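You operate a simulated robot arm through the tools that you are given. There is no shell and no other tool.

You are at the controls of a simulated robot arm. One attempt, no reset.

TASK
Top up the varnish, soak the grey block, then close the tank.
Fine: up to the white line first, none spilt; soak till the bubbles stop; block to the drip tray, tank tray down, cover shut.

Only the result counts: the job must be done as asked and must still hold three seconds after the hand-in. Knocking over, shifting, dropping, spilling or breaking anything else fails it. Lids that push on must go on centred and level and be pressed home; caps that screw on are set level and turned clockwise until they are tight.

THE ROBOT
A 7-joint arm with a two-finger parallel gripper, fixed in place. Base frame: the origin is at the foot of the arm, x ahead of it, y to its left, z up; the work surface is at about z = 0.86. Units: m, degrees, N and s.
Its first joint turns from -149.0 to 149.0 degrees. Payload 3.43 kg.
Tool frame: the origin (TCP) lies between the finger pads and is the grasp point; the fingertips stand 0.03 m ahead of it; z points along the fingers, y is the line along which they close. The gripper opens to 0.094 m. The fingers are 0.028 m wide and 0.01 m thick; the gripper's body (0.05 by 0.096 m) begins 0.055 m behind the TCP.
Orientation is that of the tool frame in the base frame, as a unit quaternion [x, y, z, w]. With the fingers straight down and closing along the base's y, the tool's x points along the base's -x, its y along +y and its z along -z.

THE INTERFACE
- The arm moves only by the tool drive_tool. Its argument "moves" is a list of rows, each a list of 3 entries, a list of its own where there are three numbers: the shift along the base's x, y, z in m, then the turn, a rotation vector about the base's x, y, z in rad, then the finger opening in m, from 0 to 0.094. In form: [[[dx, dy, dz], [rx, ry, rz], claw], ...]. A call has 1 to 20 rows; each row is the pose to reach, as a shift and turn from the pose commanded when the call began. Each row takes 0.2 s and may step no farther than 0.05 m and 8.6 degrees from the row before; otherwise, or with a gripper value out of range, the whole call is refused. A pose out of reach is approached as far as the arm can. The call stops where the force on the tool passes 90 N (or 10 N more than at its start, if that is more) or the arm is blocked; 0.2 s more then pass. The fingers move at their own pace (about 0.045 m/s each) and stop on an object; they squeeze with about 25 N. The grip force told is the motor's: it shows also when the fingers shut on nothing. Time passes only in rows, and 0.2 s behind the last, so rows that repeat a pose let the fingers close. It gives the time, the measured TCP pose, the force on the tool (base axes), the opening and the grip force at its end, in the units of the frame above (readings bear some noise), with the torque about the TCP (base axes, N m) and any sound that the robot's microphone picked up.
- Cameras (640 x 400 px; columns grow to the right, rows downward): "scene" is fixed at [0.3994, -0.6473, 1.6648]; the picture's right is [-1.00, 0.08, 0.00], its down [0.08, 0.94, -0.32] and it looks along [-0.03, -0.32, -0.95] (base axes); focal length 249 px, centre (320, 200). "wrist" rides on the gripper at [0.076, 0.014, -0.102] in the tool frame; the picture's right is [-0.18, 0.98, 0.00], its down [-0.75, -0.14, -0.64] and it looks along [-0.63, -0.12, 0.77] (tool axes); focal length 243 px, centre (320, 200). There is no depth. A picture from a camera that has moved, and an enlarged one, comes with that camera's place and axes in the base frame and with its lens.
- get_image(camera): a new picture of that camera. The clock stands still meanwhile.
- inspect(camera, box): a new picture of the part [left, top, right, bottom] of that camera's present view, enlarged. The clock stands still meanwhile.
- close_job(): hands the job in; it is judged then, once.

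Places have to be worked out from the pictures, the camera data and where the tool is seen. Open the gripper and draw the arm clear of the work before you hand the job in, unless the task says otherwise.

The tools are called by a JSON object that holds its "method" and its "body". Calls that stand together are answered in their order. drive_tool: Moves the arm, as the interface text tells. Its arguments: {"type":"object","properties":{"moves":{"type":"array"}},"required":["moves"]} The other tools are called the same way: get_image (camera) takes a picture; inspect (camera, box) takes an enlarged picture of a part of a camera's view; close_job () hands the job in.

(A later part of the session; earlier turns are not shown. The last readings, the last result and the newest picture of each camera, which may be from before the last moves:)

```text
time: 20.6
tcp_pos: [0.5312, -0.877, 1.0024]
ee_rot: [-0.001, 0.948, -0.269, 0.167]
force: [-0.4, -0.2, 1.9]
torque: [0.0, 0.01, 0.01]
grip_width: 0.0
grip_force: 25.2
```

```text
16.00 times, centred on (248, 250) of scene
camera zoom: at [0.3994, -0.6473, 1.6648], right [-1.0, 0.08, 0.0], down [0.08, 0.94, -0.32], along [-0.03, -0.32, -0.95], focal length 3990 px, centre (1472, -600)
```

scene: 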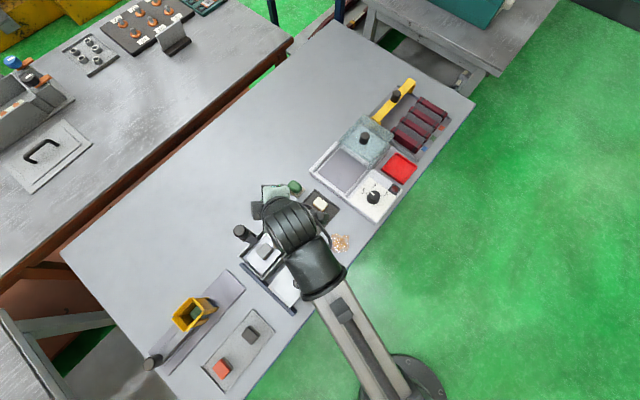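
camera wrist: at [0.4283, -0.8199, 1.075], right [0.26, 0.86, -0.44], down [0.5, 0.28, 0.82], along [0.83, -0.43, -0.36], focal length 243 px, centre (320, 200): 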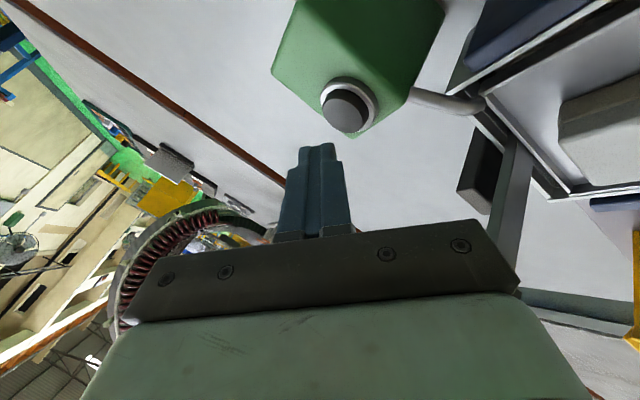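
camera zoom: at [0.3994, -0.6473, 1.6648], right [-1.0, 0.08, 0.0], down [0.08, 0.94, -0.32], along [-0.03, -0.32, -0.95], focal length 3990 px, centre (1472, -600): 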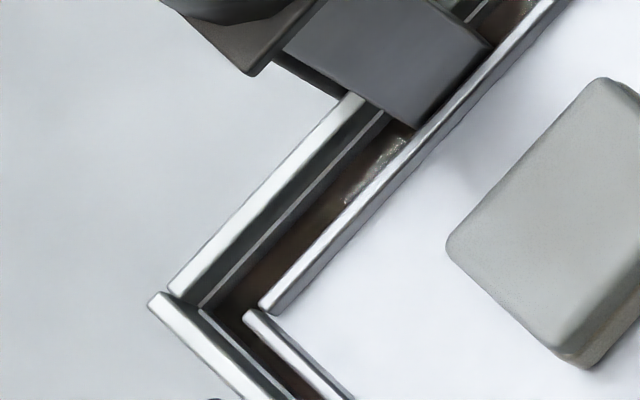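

Roughly 11 px of dark wall remain to the line at about 6 px/s. I'll pour 0.8 s more, then recheck.

{"method": "drive_tool", "body": {"moves": [[[0, 0, 0], [0, 0, 0], 0.0], [[0, 0, 0], [0, 0, 0], 0.0], [[0, 0, 0], [0, 0, 0], 0.0]]}}

{"method": "inspect", "body": {"camera": "scene", "box": [240, 244, 256, 256]}}

```text
time: 21.4
tcp_pos: [0.5315, -0.8768, 1.0028]
ee_rot: [-0.001, 0.949, -0.27, 0.166]
force: [1.3, 0.2, 2.7]
torque: [-0.01, 0.03, -0.02]
grip_width: 0.0
grip_force: 25.0
```

```text
16.00 times, centred on (248, 250) of scene
camera zoom: at [0.3994, -0.6473, 1.6648], right [-1.0, 0.08, 0.0], down [0.08, 0.94, -0.32], along [-0.03, -0.32, -0.95], focal length 3990 px, centre (1472, -600)
```

zoom: 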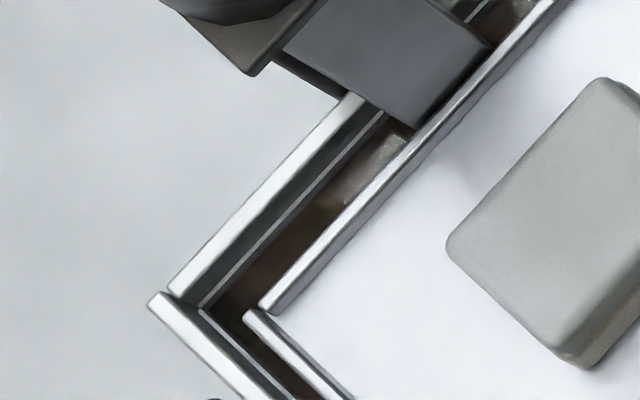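

The gap is now about half of before. I'll continue with single short rows.

{"method": "drive_tool", "body": {"moves": [[[0, 0, 0], [0, 0, 0], 0.0]]}}

{"method": "inspect", "body": {"camera": "scene", "box": [240, 244, 256, 256]}}

```text
time: 21.8
tcp_pos: [0.5309, -0.8768, 1.002]
ee_rot: [-0.002, 0.949, -0.269, 0.166]
force: [1.1, -0.6, 1.3]
torque: [-0.02, 0.01, 0.0]
grip_width: 0.0001
grip_force: 24.8
```

```text
16.00 times, centred on (248, 250) of scene
camera zoom: at [0.3994, -0.6473, 1.6648], right [-1.0, 0.08, 0.0], down [0.08, 0.94, -0.32], along [-0.03, -0.32, -0.95], focal length 3990 px, centre (1472, -600)
```

zoom: 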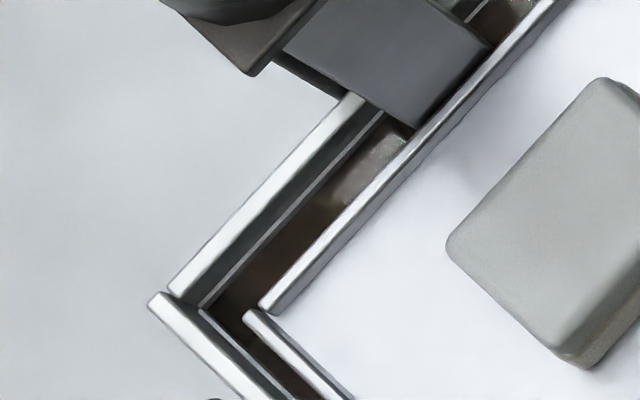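

The gap is 3–4 px (about 2 mm of height). One more single row.

{"method": "drive_tool", "body": {"moves": [[[0, 0, 0], [0, 0, 0], 0.0]]}}

{"method": "inspect", "body": {"camera": "scene", "box": [240, 244, 256, 256]}}

{"method": "inspect", "body": {"camera": "scene", "box": [242, 254, 266, 276]}}

```text
time: 22.2
tcp_pos: [0.531, -0.8768, 1.0015]
ee_rot: [-0.003, 0.949, -0.268, 0.165]
force: [0.5, 1.0, 2.5]
torque: [-0.03, 0.0, -0.03]
grip_width: 0.0002
grip_force: 24.4
```

```text
16.00 times, centred on (248, 250) of scene
camera zoom: at [0.3994, -0.6473, 1.6648], right [-1.0, 0.08, 0.0], down [0.08, 0.94, -0.32], along [-0.03, -0.32, -0.95], focal length 3990 px, centre (1472, -600)
```

zoom: 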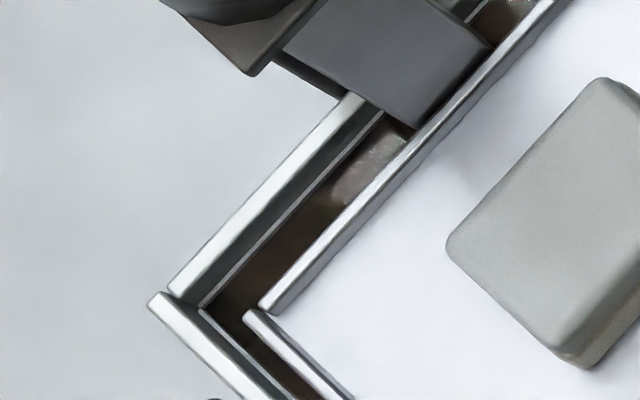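

```text
16.00 times, centred on (254, 265) of scene
camera zoom: at [0.3994, -0.6473, 1.6648], right [-1.0, 0.08, 0.0], down [0.08, 0.94, -0.32], along [-0.03, -0.32, -0.95], focal length 3990 px, centre (1376, -840)
```

zoom: 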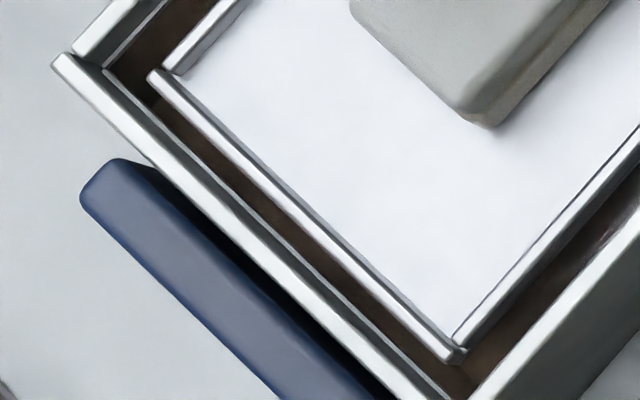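

The varnish now appears to touch the lower edge of the line. I'll release the button by lifting straight up and inspect before deciding on any last dab.

{"method": "drive_tool", "body": {"moves": [[[0, 0, 0.03], [0, 0, 0], 0.0], [[0, 0, 0.04], [0, 0, 0], 0.0]]}}

{"method": "inspect", "body": {"camera": "scene", "box": [240, 244, 256, 256]}}

{"method": "inspect", "body": {"camera": "wrist", "box": [420, 0, 640, 140]}}

```text
time: 22.8
tcp_pos: [0.5301, -0.8765, 1.0419]
ee_rot: [-0.002, 0.949, -0.268, 0.167]
force: [0.5, 0.3, 0.2]
torque: [0.0, 0.03, 0.01]
grip_width: 0.0
grip_force: 25.6
```

```text
16.00 times, centred on (248, 250) of scene
camera zoom: at [0.3994, -0.6473, 1.6648], right [-1.0, 0.08, 0.0], down [0.08, 0.94, -0.32], along [-0.03, -0.32, -0.95], focal length 3990 px, centre (1472, -600)
```

zoom: 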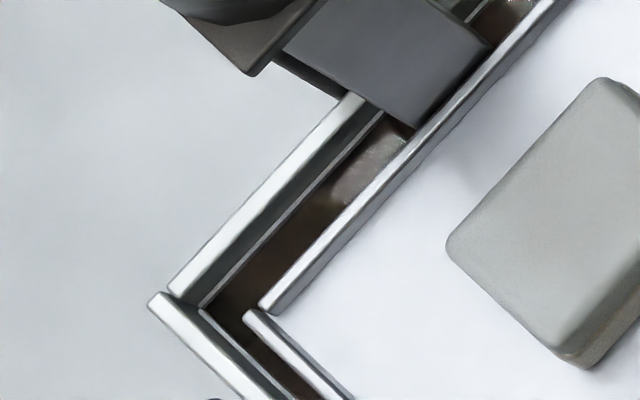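

```text
2.86 times, centred on (530, 70) of wrist
camera zoom: at [0.4282, -0.8201, 1.0929], right [0.26, 0.86, -0.44], down [0.5, 0.28, 0.82], along [0.83, -0.43, -0.36], focal length 693 px, centre (-280, 571)
```

zoom: 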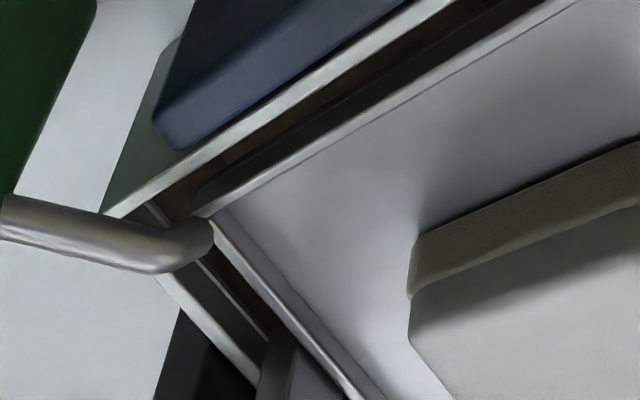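

The varnish now sits right at the line's lower edge and nothing is spilt. Next, the tray handle: I'll raise the arm, undo the tilt and open the fingers on the way.

{"method": "drive_tool", "body": {"moves": [[[0.0, 0.005, 0.04], [0, 0, 0], 0.0], [[-0.005, 0.01, 0.08], [0.105, 0.063, 0], 0.0], [[-0.01, 0.02, 0.11], [0.209, 0.125, 0], 0.03], [[-0.015, 0.03, 0.13], [0.314, 0.188, 0], 0.06], [[-0.02, 0.04, 0.14], [0.418, 0.25, 0], 0.094], [[-0.02, 0.05, 0.14], [0.523, 0.313, 0], 0.094]]}}

{"method": "drive_tool", "body": {"moves": [[[0.01, 0.01, 0.0], [0, -0.11, 0], 0.094], [[0.02, 0.02, 0.0], [0, -0.22, 0], 0.094], [[0.03, 0.025, 0.0], [0, -0.33, 0], 0.094], [[0.04, 0.03, 0.0], [0, -0.436, 0], 0.094]]}}

{"method": "get_image", "body": {"camera": "wrist"}}

{"method": "get_image", "body": {"camera": "scene"}}

```text
time: 24.2
tcp_pos: [0.5089, -0.8253, 1.1827]
ee_rot: [-0.002, 1.0, -0.011, 0.012]
force: [-0.2, 0.2, -0.3]
torque: [-0.02, 0.02, 0.0]
grip_width: 0.0839
grip_force: 0.1
```

```text
time: 25.2
tcp_pos: [0.5492, -0.7951, 1.1815]
ee_rot: [0.002, 0.973, -0.011, 0.229]
force: [-1.0, 0.7, 0.4]
torque: [-0.04, 0.03, 0.0]
grip_width: 0.0941
grip_force: 0.1
```

```text
taken
camera wrist: at [0.4367, -0.7794, 1.2391], right [0.17, 0.98, 0.06], down [0.39, -0.12, 0.91], along [0.91, -0.14, -0.4], focal length 243 px, centre (320, 200)
```

wrist: 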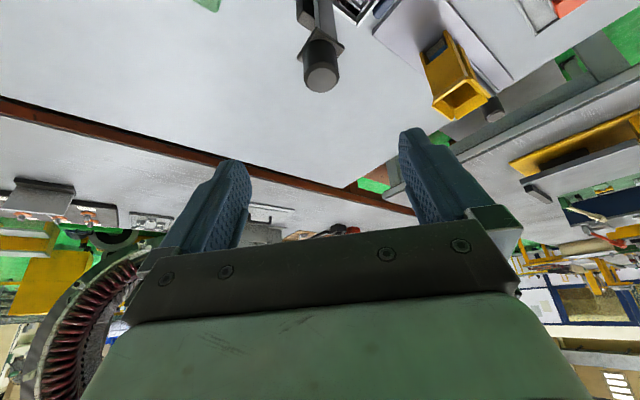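

```text
taken
```

scene: 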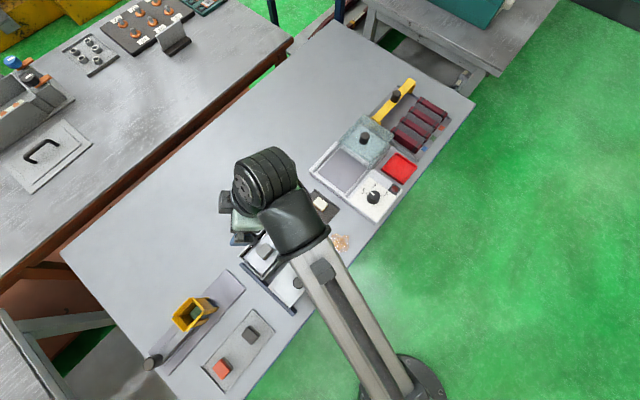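

The wrist and scene rays put the handle knob top at about (0.591,-0.794,1.054), ~36 mm wide, above a small flange at z≈1.01. I'll move over it with open fingers and descend to z≈1.05.

{"method": "drive_tool", "body": {"moves": [[[0.015, 0, -0.02], [0, 0, 0], 0.094], [[0.03, 0, -0.045], [0, 0, 0], 0.094], [[0.043, 0.001, -0.07], [0, 0, 0], 0.094]]}}

{"method": "get_image", "body": {"camera": "wrist"}}

```text
time: 26.0
tcp_pos: [0.5919, -0.795, 1.1106]
ee_rot: [0.002, 0.974, -0.012, 0.228]
force: [-0.1, 0.2, 0.7]
torque: [-0.02, -0.03, 0.03]
grip_width: 0.094
grip_force: 0.1
```

```text
taken
camera wrist: at [0.479, -0.7785, 1.1684], right [0.17, 0.98, 0.06], down [0.39, -0.12, 0.91], along [0.91, -0.14, -0.4], focal length 243 px, centre (320, 200)
```

wrist: 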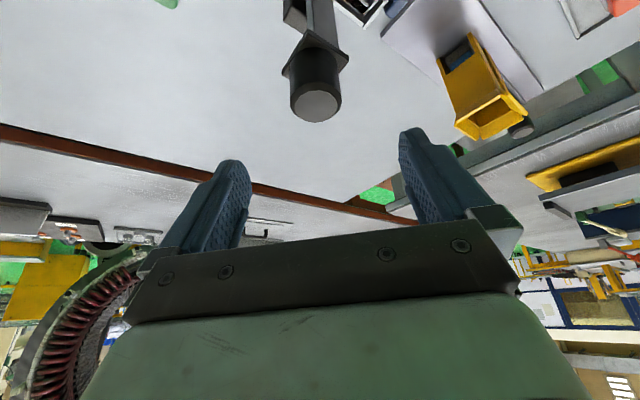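

The knob projects to (0.592,-0.795), right under the TCP. Descending vertically and closing on it.

{"method": "drive_tool", "body": {"moves": [[[0, 0, -0.02], [0, 0, 0], 0.094], [[0, 0, -0.04], [0, 0, 0], 0.094], [[0, 0, -0.055], [0, 0, 0], 0.094], [[0, 0, -0.063], [0, 0, 0], 0.094]]}}

{"method": "inspect", "body": {"camera": "wrist", "box": [200, 60, 440, 240]}}

```text
time: 27.0
tcp_pos: [0.5925, -0.7967, 1.0487]
ee_rot: [0.002, 0.973, -0.012, 0.229]
force: [0.9, -0.3, 1.6]
torque: [-0.02, 0.03, 0.02]
grip_width: 0.0942
grip_force: 0.0
```

```text
2.22 times, centred on (320, 150) of wrist
camera zoom: at [0.48, -0.7798, 1.1057], right [0.17, 0.98, 0.06], down [0.39, -0.12, 0.91], along [0.91, -0.14, -0.4], focal length 539 px, centre (320, 311)
```

zoom: 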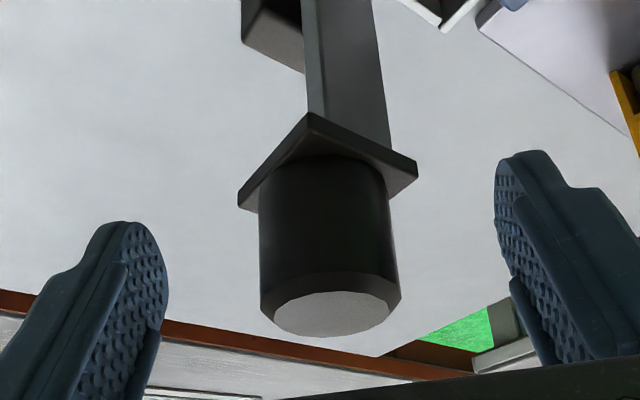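

Closer view shows the knob is shorter than I thought (about z 1.03–1.058) with the flange plate just below, so the fingertips are too low. I'll raise 15 mm and then close on the knob.

{"method": "drive_tool", "body": {"moves": [[[0, 0.001, 0.0145], [0, 0, 0], 0.094], [[0, 0.001, 0.0145], [0, 0, 0], 0.06], [[0, 0.001, 0.0145], [0, 0, 0], 0.04], [[0, 0.001, 0.0145], [0, 0, 0], 0.0], [[0, 0.001, 0.0145], [0, 0, 0], 0.0], [[0, 0.001, 0.0145], [0, 0, 0], 0.0]]}}

{"method": "inspect", "body": {"camera": "wrist", "box": [200, 60, 440, 240]}}

```text
time: 28.4
tcp_pos: [0.5939, -0.7932, 1.0631]
ee_rot: [0.001, 0.974, -0.011, 0.228]
force: [-1.0, 13.6, -2.0]
torque: [0.16, 0.09, -0.2]
grip_width: 0.0347
grip_force: 40.4
```

```text
2.22 times, centred on (320, 150) of wrist
camera zoom: at [0.4803, -0.7773, 1.1207], right [0.17, 0.98, 0.06], down [0.39, -0.13, 0.91], along [0.91, -0.13, -0.4], focal length 539 px, centre (320, 311)
```

zoom: 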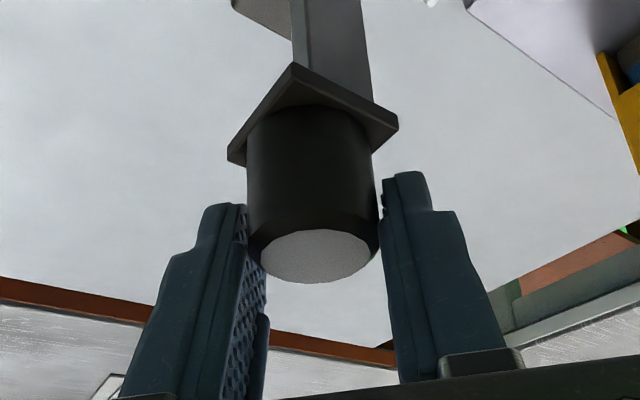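

The grip closed on the knob at 34.7 mm with a small sideways load, so I'll centre by 3 mm in y and try pushing the tray down 1.5 cm.

{"method": "drive_tool", "body": {"moves": [[[0, 0.003, 0.0], [0, 0, 0], 0.0], [[0, 0.003, -0.005], [0, 0, 0], 0.0], [[0, 0.003, -0.01], [0, 0, 0], 0.0], [[0, 0.003, -0.015], [0, 0, 0], 0.0]]}}

{"method": "inspect", "body": {"camera": "wrist", "box": [200, 0, 440, 180]}}

{"method": "get_image", "body": {"camera": "scene"}}

```text
time: 29.4
tcp_pos: [0.5931, -0.7929, 1.0479]
ee_rot: [0.002, 0.974, -0.012, 0.228]
force: [-1.6, -7.8, 2.0]
torque: [-0.11, -0.5, 0.28]
grip_width: 0.0349
grip_force: 45.4
```

```text
2.22 times, centred on (320, 90) of wrist
camera zoom: at [0.4802, -0.7768, 1.1061], right [0.17, 0.98, 0.06], down [0.39, -0.12, 0.91], along [0.91, -0.14, -0.4], focal length 539 px, centre (320, 444)
```

zoom: 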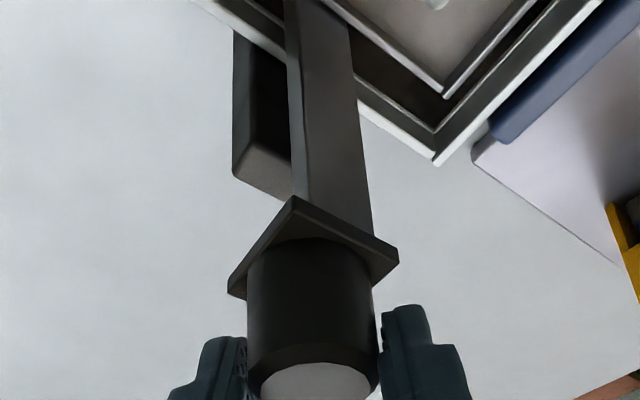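

```text
taken
```

scene: 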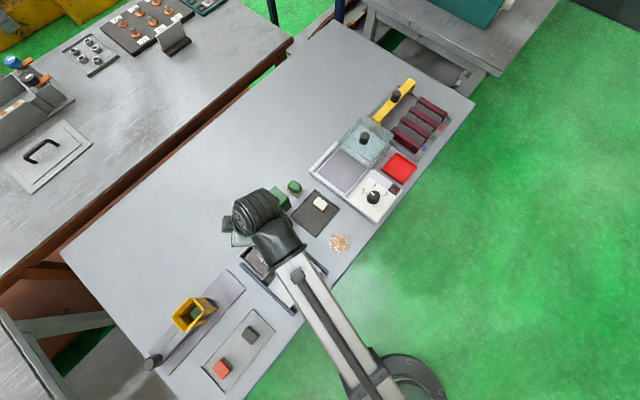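

The tray slid down with little force. I'll keep lowering in small steps and watch for the end stop and sounds.

{"method": "drive_tool", "body": {"moves": [[[0, -0.001, -0.006], [0, 0, 0], 0.0], [[0, -0.001, -0.012], [0, 0, 0], 0.0], [[0, -0.001, -0.018], [0, 0, 0], 0.0], [[0, -0.001, -0.024], [0, 0, 0], 0.0]]}}

{"method": "inspect", "body": {"camera": "scene", "box": [220, 220, 310, 290]}}

{"method": "inspect", "body": {"camera": "wrist", "box": [200, 0, 440, 180]}}

```text
time: 30.4
tcp_pos: [0.5928, -0.7925, 1.0239]
ee_rot: [0.003, 0.974, -0.014, 0.228]
force: [-2.9, -7.0, 1.1]
torque: [0.18, 0.41, 0.26]
grip_width: 0.0345
grip_force: 45.0
```

```text
5.71 times, centred on (265, 255) of scene
camera zoom: at [0.3994, -0.6473, 1.6648], right [-1.0, 0.08, 0.0], down [0.08, 0.94, -0.32], along [-0.03, -0.32, -0.95], focal length 1425 px, centre (634, -114)
```

zoom: 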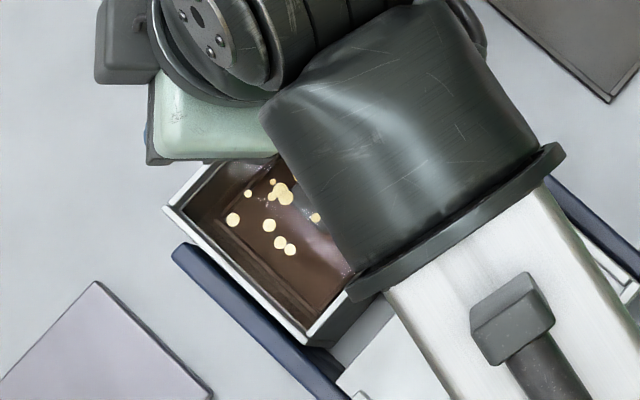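

```text
2.22 times, centred on (320, 90) of wrist
camera zoom: at [0.4802, -0.777, 1.0819], right [0.17, 0.98, 0.06], down [0.39, -0.12, 0.91], along [0.9, -0.14, -0.4], focal length 539 px, centre (320, 444)
```

zoom: 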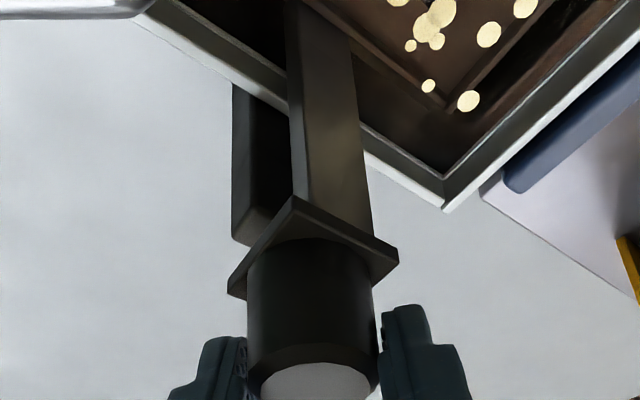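

Bubbles are rising, and the tray is 39 mm down. I'll push on gently to find the end stop so the block is fully under.

{"method": "drive_tool", "body": {"moves": [[[0, -0.001, -0.004], [0, 0, 0], 0.0], [[0, -0.001, -0.008], [0, 0, 0], 0.0], [[0, -0.001, -0.012], [0, 0, 0], 0.0]]}}

{"method": "inspect", "body": {"camera": "scene", "box": [236, 236, 296, 286]}}

{"method": "inspect", "body": {"camera": "wrist", "box": [240, 0, 480, 150]}}

```text
time: 31.2
tcp_pos: [0.5928, -0.7928, 1.0137]
ee_rot: [0.002, 0.974, -0.012, 0.228]
force: [-10.3, -0.2, 7.5]
torque: [0.26, 0.18, 0.36]
grip_width: 0.0345
grip_force: 45.0
```

```text
8.00 times, centred on (266, 261) of scene
camera zoom: at [0.3994, -0.6473, 1.6648], right [-1.0, 0.08, 0.0], down [0.08, 0.94, -0.32], along [-0.03, -0.32, -0.95], focal length 1995 px, centre (752, -288)
```

zoom: 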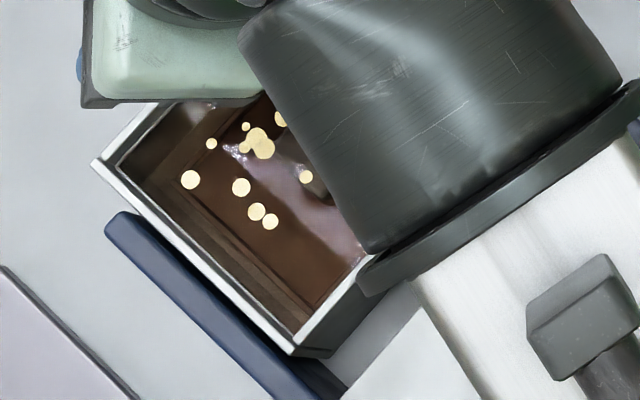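

```text
2.67 times, centred on (360, 75) of wrist
camera zoom: at [0.4802, -0.7771, 1.0707], right [0.17, 0.98, 0.06], down [0.39, -0.12, 0.91], along [0.91, -0.14, -0.4], focal length 647 px, centre (213, 533)
```

zoom: 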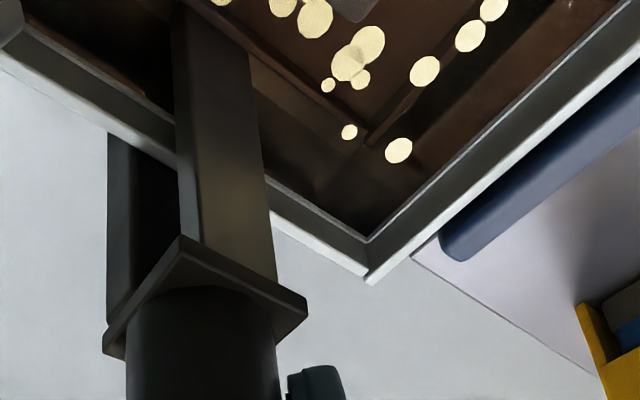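

Force rises at about 50 mm of travel: the tray is at its bottom stop and the block is fully submerged. I'll hold it there and wait, checking bubbles.

{"method": "drive_tool", "body": {"moves": [[[0, 0, 0.001], [0, 0, 0], 0.0], [[0, 0, 0.001], [0, 0, 0], 0.0], [[0, 0, 0.001], [0, 0, 0], 0.0], [[0, 0, 0.001], [0, 0, 0], 0.0], [[0, 0, 0.001], [0, 0, 0], 0.0], [[0, 0, 0.001], [0, 0, 0], 0.0], [[0, 0, 0.001], [0, 0, 0], 0.0], [[0, 0, 0.001], [0, 0, 0], 0.0], [[0, 0, 0.001], [0, 0, 0], 0.0], [[0, 0, 0.001], [0, 0, 0], 0.0]]}}

{"method": "inspect", "body": {"camera": "scene", "box": [236, 236, 296, 286]}}

{"method": "inspect", "body": {"camera": "wrist", "box": [240, 0, 480, 150]}}

```text
time: 33.4
tcp_pos: [0.5936, -0.7943, 1.0128]
ee_rot: [0.002, 0.973, -0.012, 0.229]
force: [-14.6, 9.6, -0.7]
torque: [0.11, 0.38, 0.17]
grip_width: 0.0346
grip_force: 45.4
```

```text
8.00 times, centred on (266, 261) of scene
camera zoom: at [0.3994, -0.6473, 1.6648], right [-1.0, 0.08, 0.0], down [0.08, 0.94, -0.32], along [-0.03, -0.32, -0.95], focal length 1995 px, centre (752, -288)
```

zoom: 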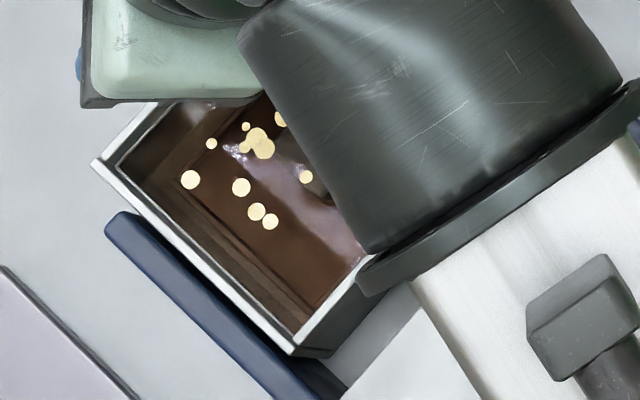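

```text
2.67 times, centred on (360, 75) of wrist
camera zoom: at [0.4801, -0.7771, 1.0714], right [0.17, 0.98, 0.06], down [0.39, -0.12, 0.91], along [0.91, -0.14, -0.4], focal length 647 px, centre (213, 533)
```

zoom: 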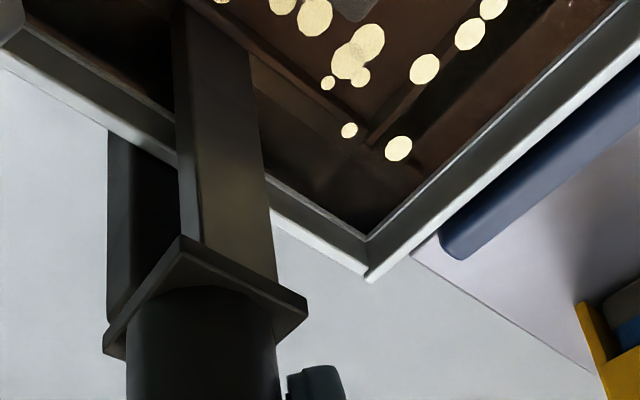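

Bubbles persist. I'll relieve the slight side load and keep waiting, checking every few seconds.

{"method": "drive_tool", "body": {"moves": [[[-0.002, 0.001, 0.0], [0, 0, 0], 0.0], [[-0.002, 0.001, 0.0], [0, 0, 0], 0.0], [[-0.002, 0.001, 0.0], [0, 0, 0], 0.0], [[-0.002, 0.001, 0.0], [0, 0, 0], 0.0], [[-0.002, 0.001, 0.0], [0, 0, 0], 0.0], [[-0.002, 0.001, 0.0], [0, 0, 0], 0.0], [[-0.002, 0.001, 0.0], [0, 0, 0], 0.0], [[-0.002, 0.001, 0.0], [0, 0, 0], 0.0], [[-0.002, 0.001, 0.0], [0, 0, 0], 0.0], [[-0.002, 0.001, 0.0], [0, 0, 0], 0.0], [[-0.002, 0.001, 0.0], [0, 0, 0], 0.0], [[-0.002, 0.001, 0.0], [0, 0, 0], 0.0], [[-0.002, 0.001, 0.0], [0, 0, 0], 0.0], [[-0.002, 0.001, 0.0], [0, 0, 0], 0.0], [[-0.002, 0.001, 0.0], [0, 0, 0], 0.0]]}}

{"method": "inspect", "body": {"camera": "scene", "box": [236, 236, 296, 286]}}

```text
time: 36.6
tcp_pos: [0.5927, -0.7934, 1.0127]
ee_rot: [0.002, 0.973, -0.012, 0.229]
force: [19.2, -12.8, 5.0]
torque: [-0.05, -0.05, 0.33]
grip_width: 0.0341
grip_force: 44.5
```

```text
8.00 times, centred on (266, 261) of scene
camera zoom: at [0.3994, -0.6473, 1.6648], right [-1.0, 0.08, 0.0], down [0.08, 0.94, -0.32], along [-0.03, -0.32, -0.95], focal length 1995 px, centre (752, -288)
```

zoom: 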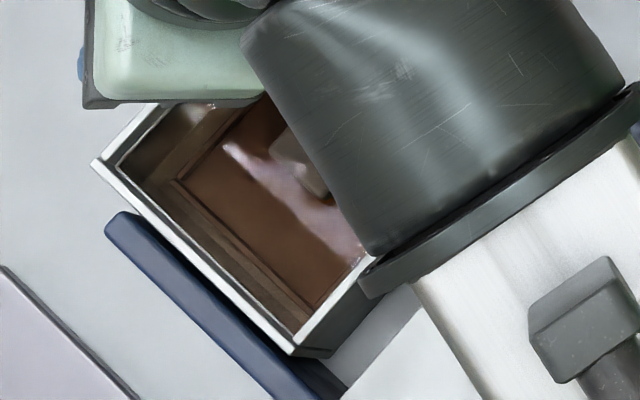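

The bubbles have gone in the scene view; I'll confirm with the wrist camera (time stands still).

{"method": "inspect", "body": {"camera": "wrist", "box": [240, 0, 480, 150]}}

```text
2.67 times, centred on (360, 75) of wrist
camera zoom: at [0.4797, -0.7769, 1.0705], right [0.17, 0.98, 0.06], down [0.39, -0.12, 0.91], along [0.91, -0.14, -0.4], focal length 647 px, centre (213, 533)
```

zoom: 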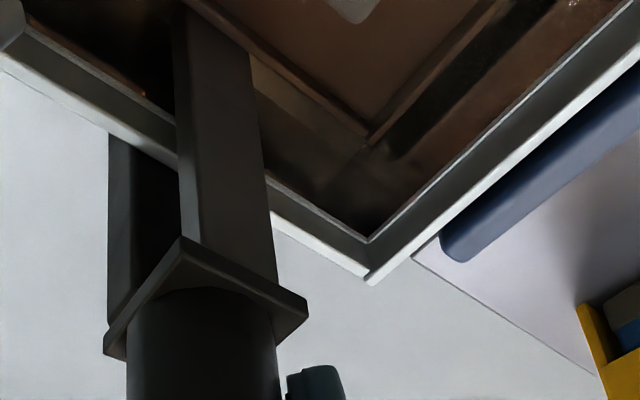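

No bubbles remain. Now I'll lift the tray smoothly back to its starting height (about +50 mm), keeping the grip on the knob.

{"method": "drive_tool", "body": {"moves": [[[0.001, -0.001, 0.004], [0, 0, 0], 0.0], [[0.001, -0.001, 0.01], [0, 0, 0], 0.0], [[0.001, -0.001, 0.016], [0, 0, 0], 0.0], [[0.001, -0.001, 0.022], [0, 0, 0], 0.0], [[0.001, -0.001, 0.028], [0, 0, 0], 0.0], [[0.001, -0.001, 0.034], [0, 0, 0], 0.0], [[0.001, -0.001, 0.04], [0, 0, 0], 0.0], [[0.001, -0.001, 0.045], [0, 0, 0], 0.0]]}}

{"method": "inspect", "body": {"camera": "scene", "box": [236, 236, 296, 286]}}

{"method": "inspect", "body": {"camera": "wrist", "box": [200, 0, 440, 180]}}

```text
time: 38.4
tcp_pos: [0.5928, -0.7928, 1.0582]
ee_rot: [0.002, 0.973, -0.012, 0.229]
force: [4.3, 10.0, -2.0]
torque: [0.1, 0.54, 0.06]
grip_width: 0.0346
grip_force: 44.9
```

```text
8.00 times, centred on (266, 261) of scene
camera zoom: at [0.3994, -0.6473, 1.6648], right [-1.0, 0.08, 0.0], down [0.08, 0.94, -0.32], along [-0.03, -0.32, -0.95], focal length 1995 px, centre (752, -288)
```

zoom: 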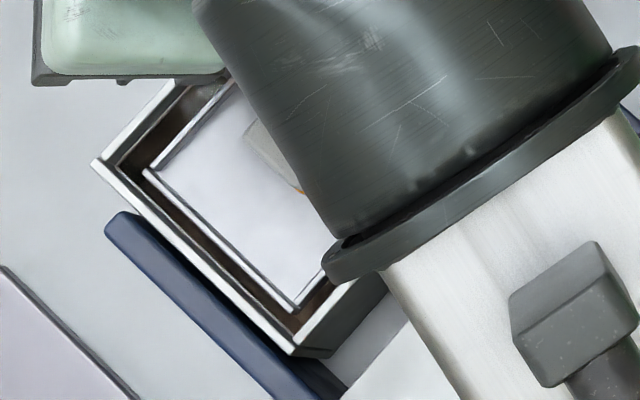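

```text
2.22 times, centred on (320, 90) of wrist
camera zoom: at [0.4795, -0.7773, 1.1151], right [0.17, 0.98, 0.06], down [0.39, -0.12, 0.91], along [0.91, -0.13, -0.4], focal length 539 px, centre (320, 444)
```

zoom: 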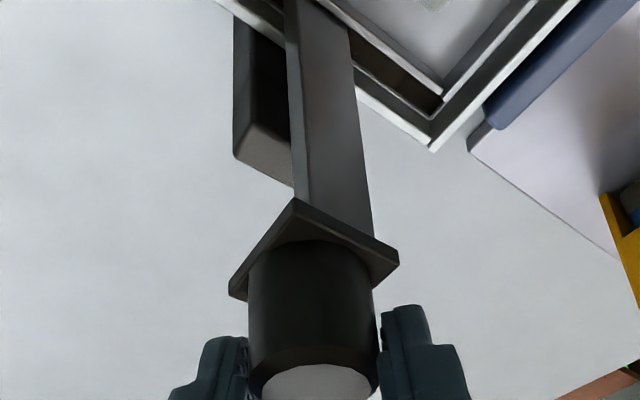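

The tray has come up with no slip. I'll raise the last 5 mm to the original height and then release, opening the fingers.

{"method": "drive_tool", "body": {"moves": [[[0, -0.001, 0.003], [0, 0, 0], 0.0], [[0, -0.001, 0.005], [0, 0, 0], 0.0]]}}

{"method": "drive_tool", "body": {"moves": [[[0, 0, 0], [0, 0, 0], 0.05], [[0, 0, 0], [0, 0, 0], 0.07], [[0, 0, 0], [0, 0, 0], 0.094], [[0, 0, 0], [0, 0, 0], 0.094], [[0, 0, 0.02], [0, 0, 0], 0.094], [[0, 0, 0.05], [0, 0, 0], 0.094], [[-0.02, 0.01, 0.09], [0, 0, 0], 0.094]]}}

{"method": "get_image", "body": {"camera": "wrist"}}

{"method": "inspect", "body": {"camera": "scene", "box": [220, 190, 340, 300]}}

```text
time: 39.0
tcp_pos: [0.5928, -0.7929, 1.0617]
ee_rot: [0.002, 0.974, -0.011, 0.228]
force: [-2.2, 20.3, -3.5]
torque: [0.18, -0.46, 0.14]
grip_width: 0.0342
grip_force: 44.8
```

```text
time: 40.6
tcp_pos: [0.5688, -0.7851, 1.1539]
ee_rot: [0.002, 0.974, -0.011, 0.228]
force: [-0.1, -0.3, -0.7]
torque: [0.0, 0.01, -0.02]
grip_width: 0.0942
grip_force: 0.0
```

```text
taken
camera wrist: at [0.4568, -0.7687, 1.2105], right [0.17, 0.98, 0.06], down [0.39, -0.13, 0.91], along [0.91, -0.14, -0.4], focal length 243 px, centre (320, 200)
```

wrist: 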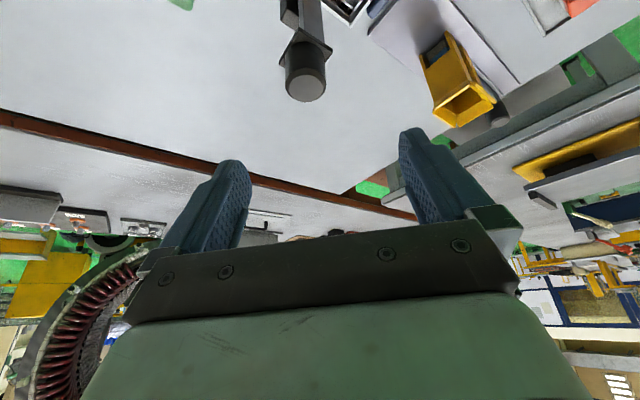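

```text
3.64 times, centred on (280, 245) of scene
camera zoom: at [0.3994, -0.6473, 1.6648], right [-1.0, 0.08, 0.0], down [0.08, 0.94, -0.32], along [-0.03, -0.32, -0.95], focal length 907 px, centre (466, 36)
```

zoom: 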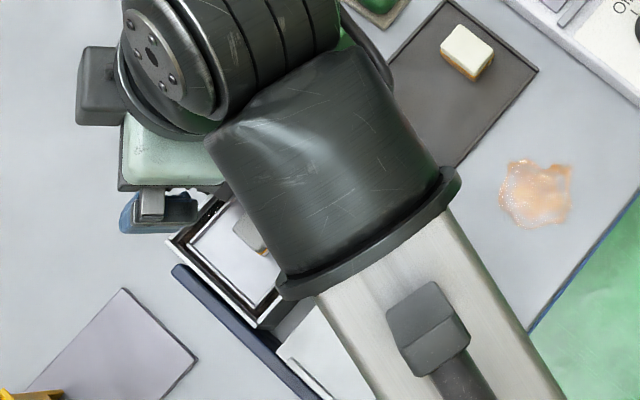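

The knob stayed up after release, so the tray holds by itself. To grip the block clear of the handle knob, I need the fingers closing along (0.7,0.7) with the tool leaning back, so I'll level the tool and test a +135° yaw at a safe height.

{"method": "drive_tool", "body": {"moves": [[[-0.01, 0.01, 0.02], [0, 0.11, 0], 0.094], [[-0.02, 0.02, 0.04], [0, 0.22, 0], 0.094], [[-0.04, 0.03, 0.05], [0, 0.33, 0], 0.094], [[-0.06, 0.05, 0.06], [0, 0.436, 0], 0.094]]}}

{"method": "drive_tool", "body": {"moves": [[[-0.01, 0.01, 0], [0, 0, 0.14], 0.094], [[-0.02, 0.02, 0], [0, 0, 0.28], 0.094], [[-0.03, 0.03, 0], [0, 0, 0.42], 0.094], [[-0.03, 0.03, 0], [0, 0, 0.56], 0.094], [[-0.03, 0.03, 0], [0, 0, 0.7], 0.094], [[-0.03, 0.03, 0], [0, 0, 0.84], 0.094], [[-0.03, 0.03, 0], [0, 0, 0.98], 0.094], [[-0.03, 0.03, 0], [0, 0, 1.12], 0.094], [[-0.03, 0.03, 0], [0, 0, 1.26], 0.094], [[-0.03, 0.03, 0], [0, 0, 1.4], 0.094], [[-0.03, 0.03, 0], [0, 0, 1.54], 0.094], [[-0.03, 0.03, 0], [0, 0, 1.68], 0.094], [[-0.03, 0.03, 0], [0, 0, 1.82], 0.094], [[-0.03, 0.03, 0], [0, 0, 1.96], 0.094], [[-0.03, 0.03, 0], [0, 0, 2.1], 0.094], [[-0.03, 0.03, 0], [0, 0, 2.24], 0.094], [[-0.03, 0.03, 0], [0, 0, 2.356], 0.094]]}}

{"method": "get_image", "body": {"camera": "wrist"}}

{"method": "get_image", "body": {"camera": "scene"}}

```text
time: 41.6
tcp_pos: [0.5098, -0.735, 1.214]
ee_rot: [-0.001, 1.0, -0.012, 0.011]
force: [0.4, -0.2, 0.2]
torque: [-0.02, 0.03, -0.04]
grip_width: 0.0942
grip_force: 0.0
```

```text
time: 45.2
tcp_pos: [0.4983, -0.7058, 1.1934]
ee_rot: [0.845, -0.534, 0.007, -0.014]
force: [0.3, 0.4, -0.2]
torque: [0.04, 0.01, -0.01]
grip_width: 0.094
grip_force: 0.1
out of reach, approached as far as the arm can: row 8, 9, 10, 11, 12, 13, 14, 15, 16, 17
```

```text
taken
camera wrist: at [0.5172, -0.7832, 1.2935], right [-0.97, -0.25, -0.03], down [-0.21, 0.73, 0.65], along [-0.14, 0.63, -0.76], focal length 243 px, centre (320, 200)
```

wrist: 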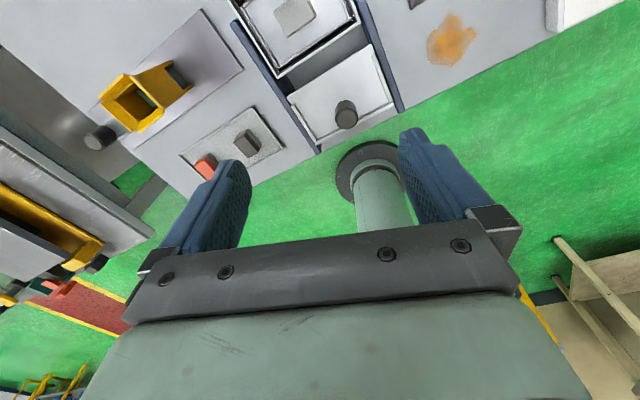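

```text
taken
```

scene: 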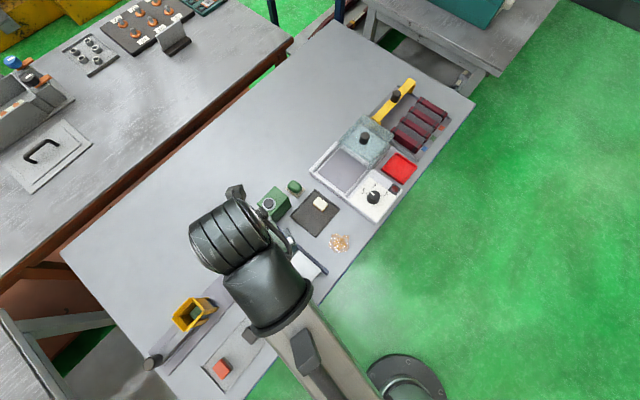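

The arm only reached about +115° of the +135° yaw, so that route is blocked. I'll return the yaw to zero and instead try −45° with an outward tilt, since the tilted pose was comfortable earlier.

{"method": "drive_tool", "body": {"moves": [[[0, 0, 0], [0, 0, -0.14], 0.094], [[0, 0, 0], [0, 0, -0.28], 0.094], [[0, 0, 0], [0, 0, -0.42], 0.094], [[0, 0, 0], [0, 0, -0.56], 0.094], [[0, 0, 0], [0, 0, -0.7], 0.094], [[0, 0, 0], [0, 0, -0.84], 0.094], [[0, 0, 0], [0, 0, -0.98], 0.094], [[0, 0, 0], [0, 0, -1.12], 0.094], [[0, 0, 0], [0, 0, -1.26], 0.094], [[0, 0, 0], [0, 0, -1.4], 0.094], [[0, 0, 0], [0, 0, -1.54], 0.094], [[0, 0, 0], [0, 0, -1.68], 0.094], [[0, 0, 0], [0, 0, -1.82], 0.094], [[0, 0, 0], [0, 0, -1.96], 0.094], [[0, 0, 0], [0, 0, -2.1], 0.094], [[0, 0, 0], [0, 0, -2.24], 0.094], [[0, 0, 0], [0, 0, -2.356], 0.094]]}}

{"method": "get_image", "body": {"camera": "scene"}}

```text
time: 48.8
tcp_pos: [0.4973, -0.7056, 1.1927]
ee_rot: [0.171, 0.985, -0.017, -0.001]
force: [0.1, -0.6, -0.4]
torque: [0.01, -0.01, 0.03]
grip_width: 0.0939
grip_force: 0.1
```

```text
taken
```

scene: 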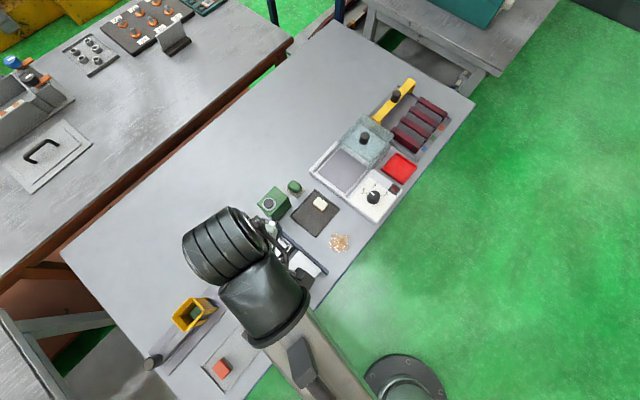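

Yaw is now −20° and the arm's posture has shifted, which may free the limit. I'll tilt 20° outward and then try to yaw on to −45°.

{"method": "drive_tool", "body": {"moves": [[[0, 0, 0], [-0.083, -0.083, 0], 0.094], [[0, 0, 0], [-0.165, -0.165, 0], 0.094], [[0, 0, 0], [-0.247, -0.247, 0], 0.094]]}}

{"method": "drive_tool", "body": {"moves": [[[0, 0, 0], [0, 0, -0.09], 0.094], [[0, 0, 0], [0, 0, -0.18], 0.094], [[0, 0, 0], [0, 0, -0.27], 0.094], [[0, 0, 0], [0, 0, -0.36], 0.094], [[0, 0, 0], [0, 0, -0.44], 0.094]]}}

{"method": "get_image", "body": {"camera": "wrist"}}

{"method": "get_image", "body": {"camera": "scene"}}

```text
time: 49.6
tcp_pos: [0.4973, -0.7061, 1.1918]
ee_rot: [0.171, 0.968, -0.117, 0.143]
force: [-0.6, 0.3, 0.1]
torque: [0.02, -0.05, -0.01]
grip_width: 0.094
grip_force: 0.0
```

```text
time: 50.8
tcp_pos: [0.4977, -0.706, 1.1931]
ee_rot: [0.378, 0.908, -0.143, 0.114]
force: [0.5, 0.5, -0.7]
torque: [0.0, 0.0, -0.02]
grip_width: 0.094
grip_force: 0.1
```

```text
taken
camera wrist: at [0.4461, -0.6111, 1.2615], right [0.83, 0.54, -0.11], down [0.36, -0.36, 0.86], along [0.42, -0.76, -0.5], focal length 243 px, centre (320, 200)
```

wrist: 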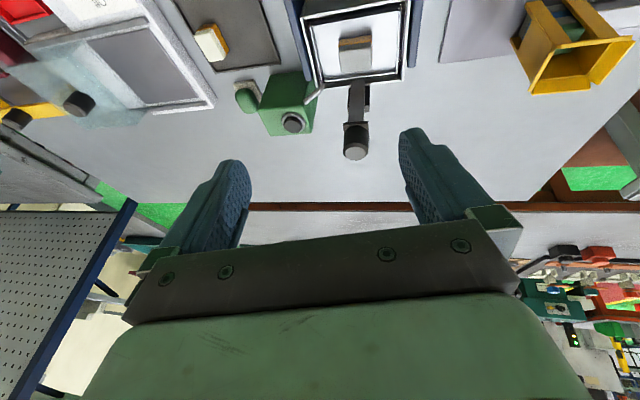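

```text
taken
```

scene: 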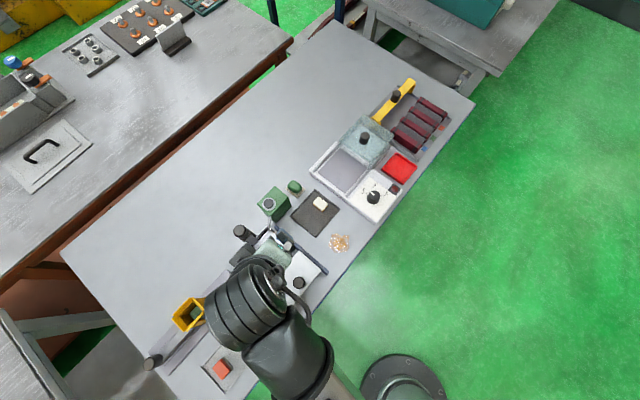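

Yaw −45° works with the tilt. I'll level the closing axis (small roll), then move above the block and look closely.

{"method": "drive_tool", "body": {"moves": [[[0.01, -0.01, -0.01], [0.0582, -0.0622, 0], 0.094], [[0.02, -0.02, -0.03], [0.1164, -0.1244, 0], 0.094], [[0.03, -0.03, -0.06], [0.1164, -0.1244, 0], 0.094]]}}

{"method": "get_image", "body": {"camera": "wrist"}}

{"method": "inspect", "body": {"camera": "wrist", "box": [220, 0, 460, 150]}}

```text
time: 51.6
tcp_pos: [0.5274, -0.7366, 1.135]
ee_rot: [0.391, 0.906, -0.066, 0.148]
force: [-0.6, 0.4, 0.2]
torque: [-0.02, 0.0, 0.05]
grip_width: 0.0938
grip_force: 0.0
```

```text
taken
camera wrist: at [0.4666, -0.6499, 1.206], right [0.84, 0.55, 0.05], down [0.25, -0.46, 0.85], along [0.49, -0.7, -0.52], focal length 243 px, centre (320, 200)
```

wrist: 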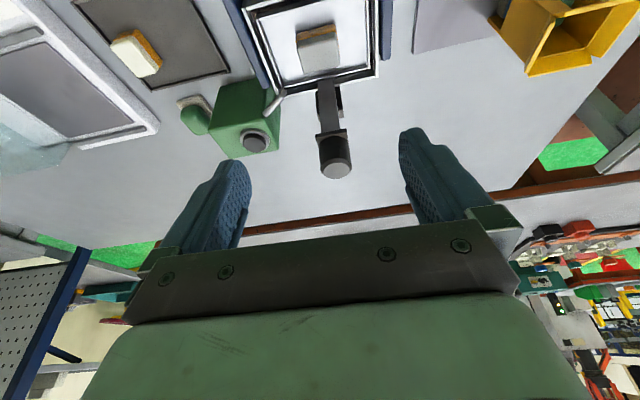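

```text
2.67 times, centred on (340, 75) of wrist
camera zoom: at [0.4666, -0.6499, 1.206], right [0.84, 0.55, 0.05], down [0.25, -0.46, 0.85], along [0.49, -0.7, -0.52], focal length 647 px, centre (267, 533)
```

zoom: 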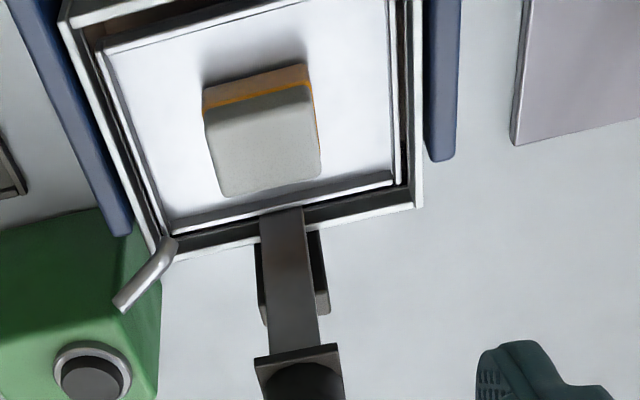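

The block shows orange varnish round its lower half. It lies at about (0.5475,-0.752) with its top at z≈0.96, aligned with my fingers (closing along 43°). I'll come down to 2–3 cm above it with the opening narrowed to 64 mm.

{"method": "drive_tool", "body": {"moves": [[[0.004, -0.002, -0.03], [0, 0, 0], 0.08], [[0.008, -0.005, -0.06], [0, 0, 0], 0.064], [[0.0136, -0.0083, -0.09], [0, 0, 0], 0.064], [[0.0136, -0.0083, -0.115], [0, 0, 0], 0.064]]}}

{"method": "get_image", "body": {"camera": "wrist"}}

{"method": "inspect", "body": {"camera": "wrist", "box": [200, 50, 440, 230]}}

{"method": "inspect", "body": {"camera": "scene", "box": [220, 210, 310, 290]}}

```text
time: 52.6
tcp_pos: [0.5398, -0.7439, 1.0163]
ee_rot: [0.391, 0.906, -0.068, 0.148]
force: [-0.4, 0.2, 0.2]
torque: [-0.03, -0.02, 0.02]
grip_width: 0.0641
grip_force: 0.1
```

```text
taken
camera wrist: at [0.4802, -0.6577, 1.0887], right [0.84, 0.55, 0.05], down [0.25, -0.46, 0.85], along [0.49, -0.7, -0.52], focal length 243 px, centre (320, 200)
```

wrist: 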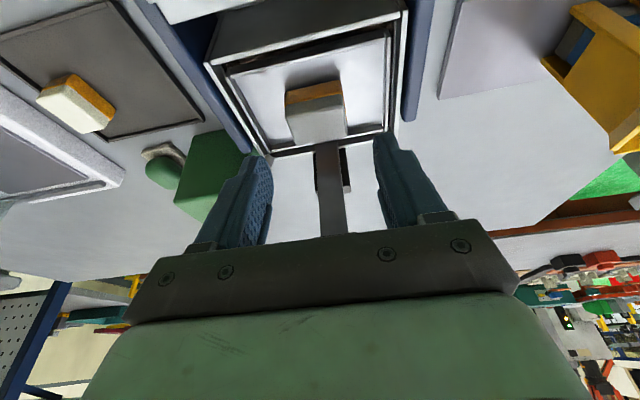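

```text
2.22 times, centred on (320, 140) of wrist
camera zoom: at [0.4802, -0.6577, 1.0887], right [0.84, 0.55, 0.05], down [0.25, -0.46, 0.85], along [0.49, -0.7, -0.52], focal length 539 px, centre (320, 333)
```

zoom: 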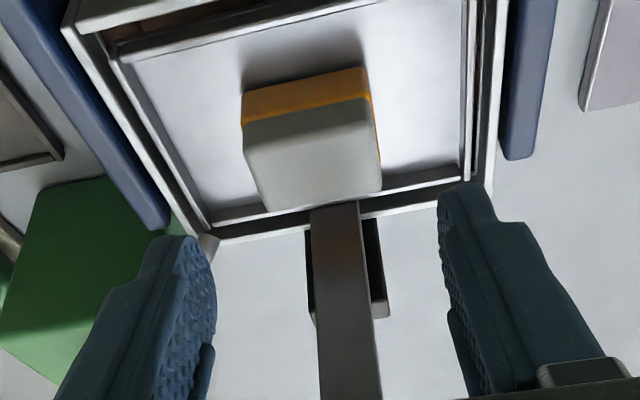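

```text
5.00 times, centred on (265, 250) of scene
camera zoom: at [0.3994, -0.6473, 1.6648], right [-1.0, 0.08, 0.0], down [0.08, 0.94, -0.32], along [-0.03, -0.32, -0.95], focal length 1247 px, centre (595, -50)
```

zoom: 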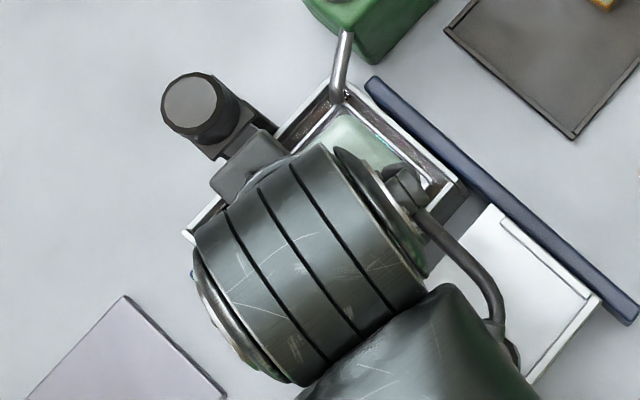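

The scene and wrist rays intersect at a block top of about z 0.957, centred at (0.547,-0.751), so the fingers are straight above it. I'll descend vertically in small steps to leave the tips a few mm above the tray floor.

{"method": "drive_tool", "body": {"moves": [[[0.0005, 0, -0.015], [0, 0, 0], 0.064], [[0.0005, 0, -0.028], [0, 0, 0], 0.064], [[0.0005, 0, -0.036], [0, 0, 0], 0.064]]}}

{"method": "get_image", "body": {"camera": "wrist"}}

{"method": "inspect", "body": {"camera": "wrist", "box": [200, 80, 440, 230]}}

```text
time: 53.4
tcp_pos: [0.5415, -0.7446, 0.9815]
ee_rot: [0.392, 0.906, -0.068, 0.147]
force: [-0.2, -0.8, 0.4]
torque: [0.0, 0.05, 0.0]
grip_width: 0.0641
grip_force: 0.1
```

```text
taken
camera wrist: at [0.4811, -0.6572, 1.0534], right [0.84, 0.55, 0.05], down [0.25, -0.46, 0.85], along [0.49, -0.7, -0.52], focal length 243 px, centre (320, 200)
```

wrist: 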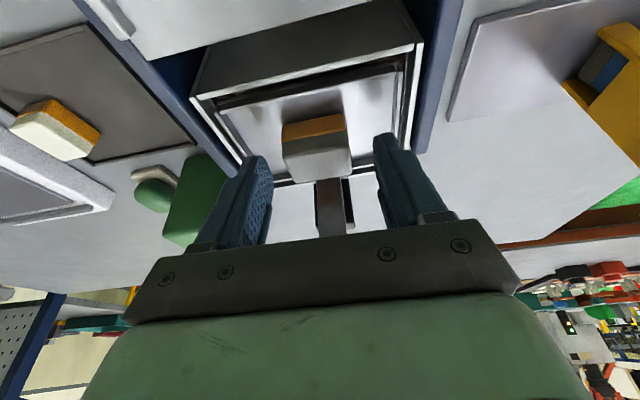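

```text
2.67 times, centred on (320, 155) of wrist
camera zoom: at [0.4811, -0.6572, 1.0534], right [0.84, 0.55, 0.05], down [0.25, -0.46, 0.85], along [0.49, -0.7, -0.52], focal length 647 px, centre (320, 320)
```

zoom: 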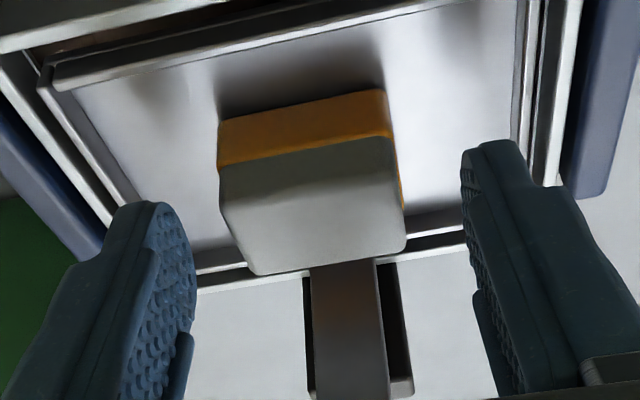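

The block is about 4 mm off-centre toward the left finger, and the tips overlap only its upper part. I'll shift 4 mm along −y(tool) and descend another 8 mm.

{"method": "drive_tool", "body": {"moves": [[[-0.0028, -0.0026, -0.003], [0, 0, 0], 0.064], [[-0.0028, -0.0026, -0.006], [0, 0, 0], 0.064], [[-0.0028, -0.0026, -0.0085], [0, 0, 0], 0.064]]}}

{"method": "inspect", "body": {"camera": "wrist", "box": [200, 80, 440, 230]}}

```text
time: 54.2
tcp_pos: [0.5393, -0.747, 0.9737]
ee_rot: [0.392, 0.906, -0.067, 0.147]
force: [-0.9, 0.3, 0.0]
torque: [0.01, 0.0, 0.0]
grip_width: 0.0639
grip_force: 0.0
```

```text
2.67 times, centred on (320, 155) of wrist
camera zoom: at [0.478, -0.6608, 1.0459], right [0.84, 0.55, 0.05], down [0.25, -0.46, 0.85], along [0.49, -0.7, -0.52], focal length 647 px, centre (320, 320)
```

zoom: 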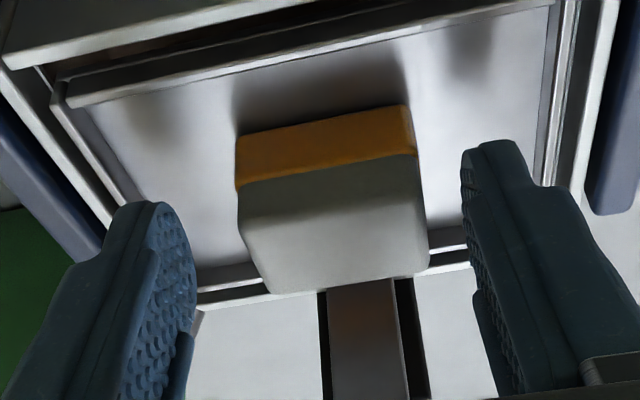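

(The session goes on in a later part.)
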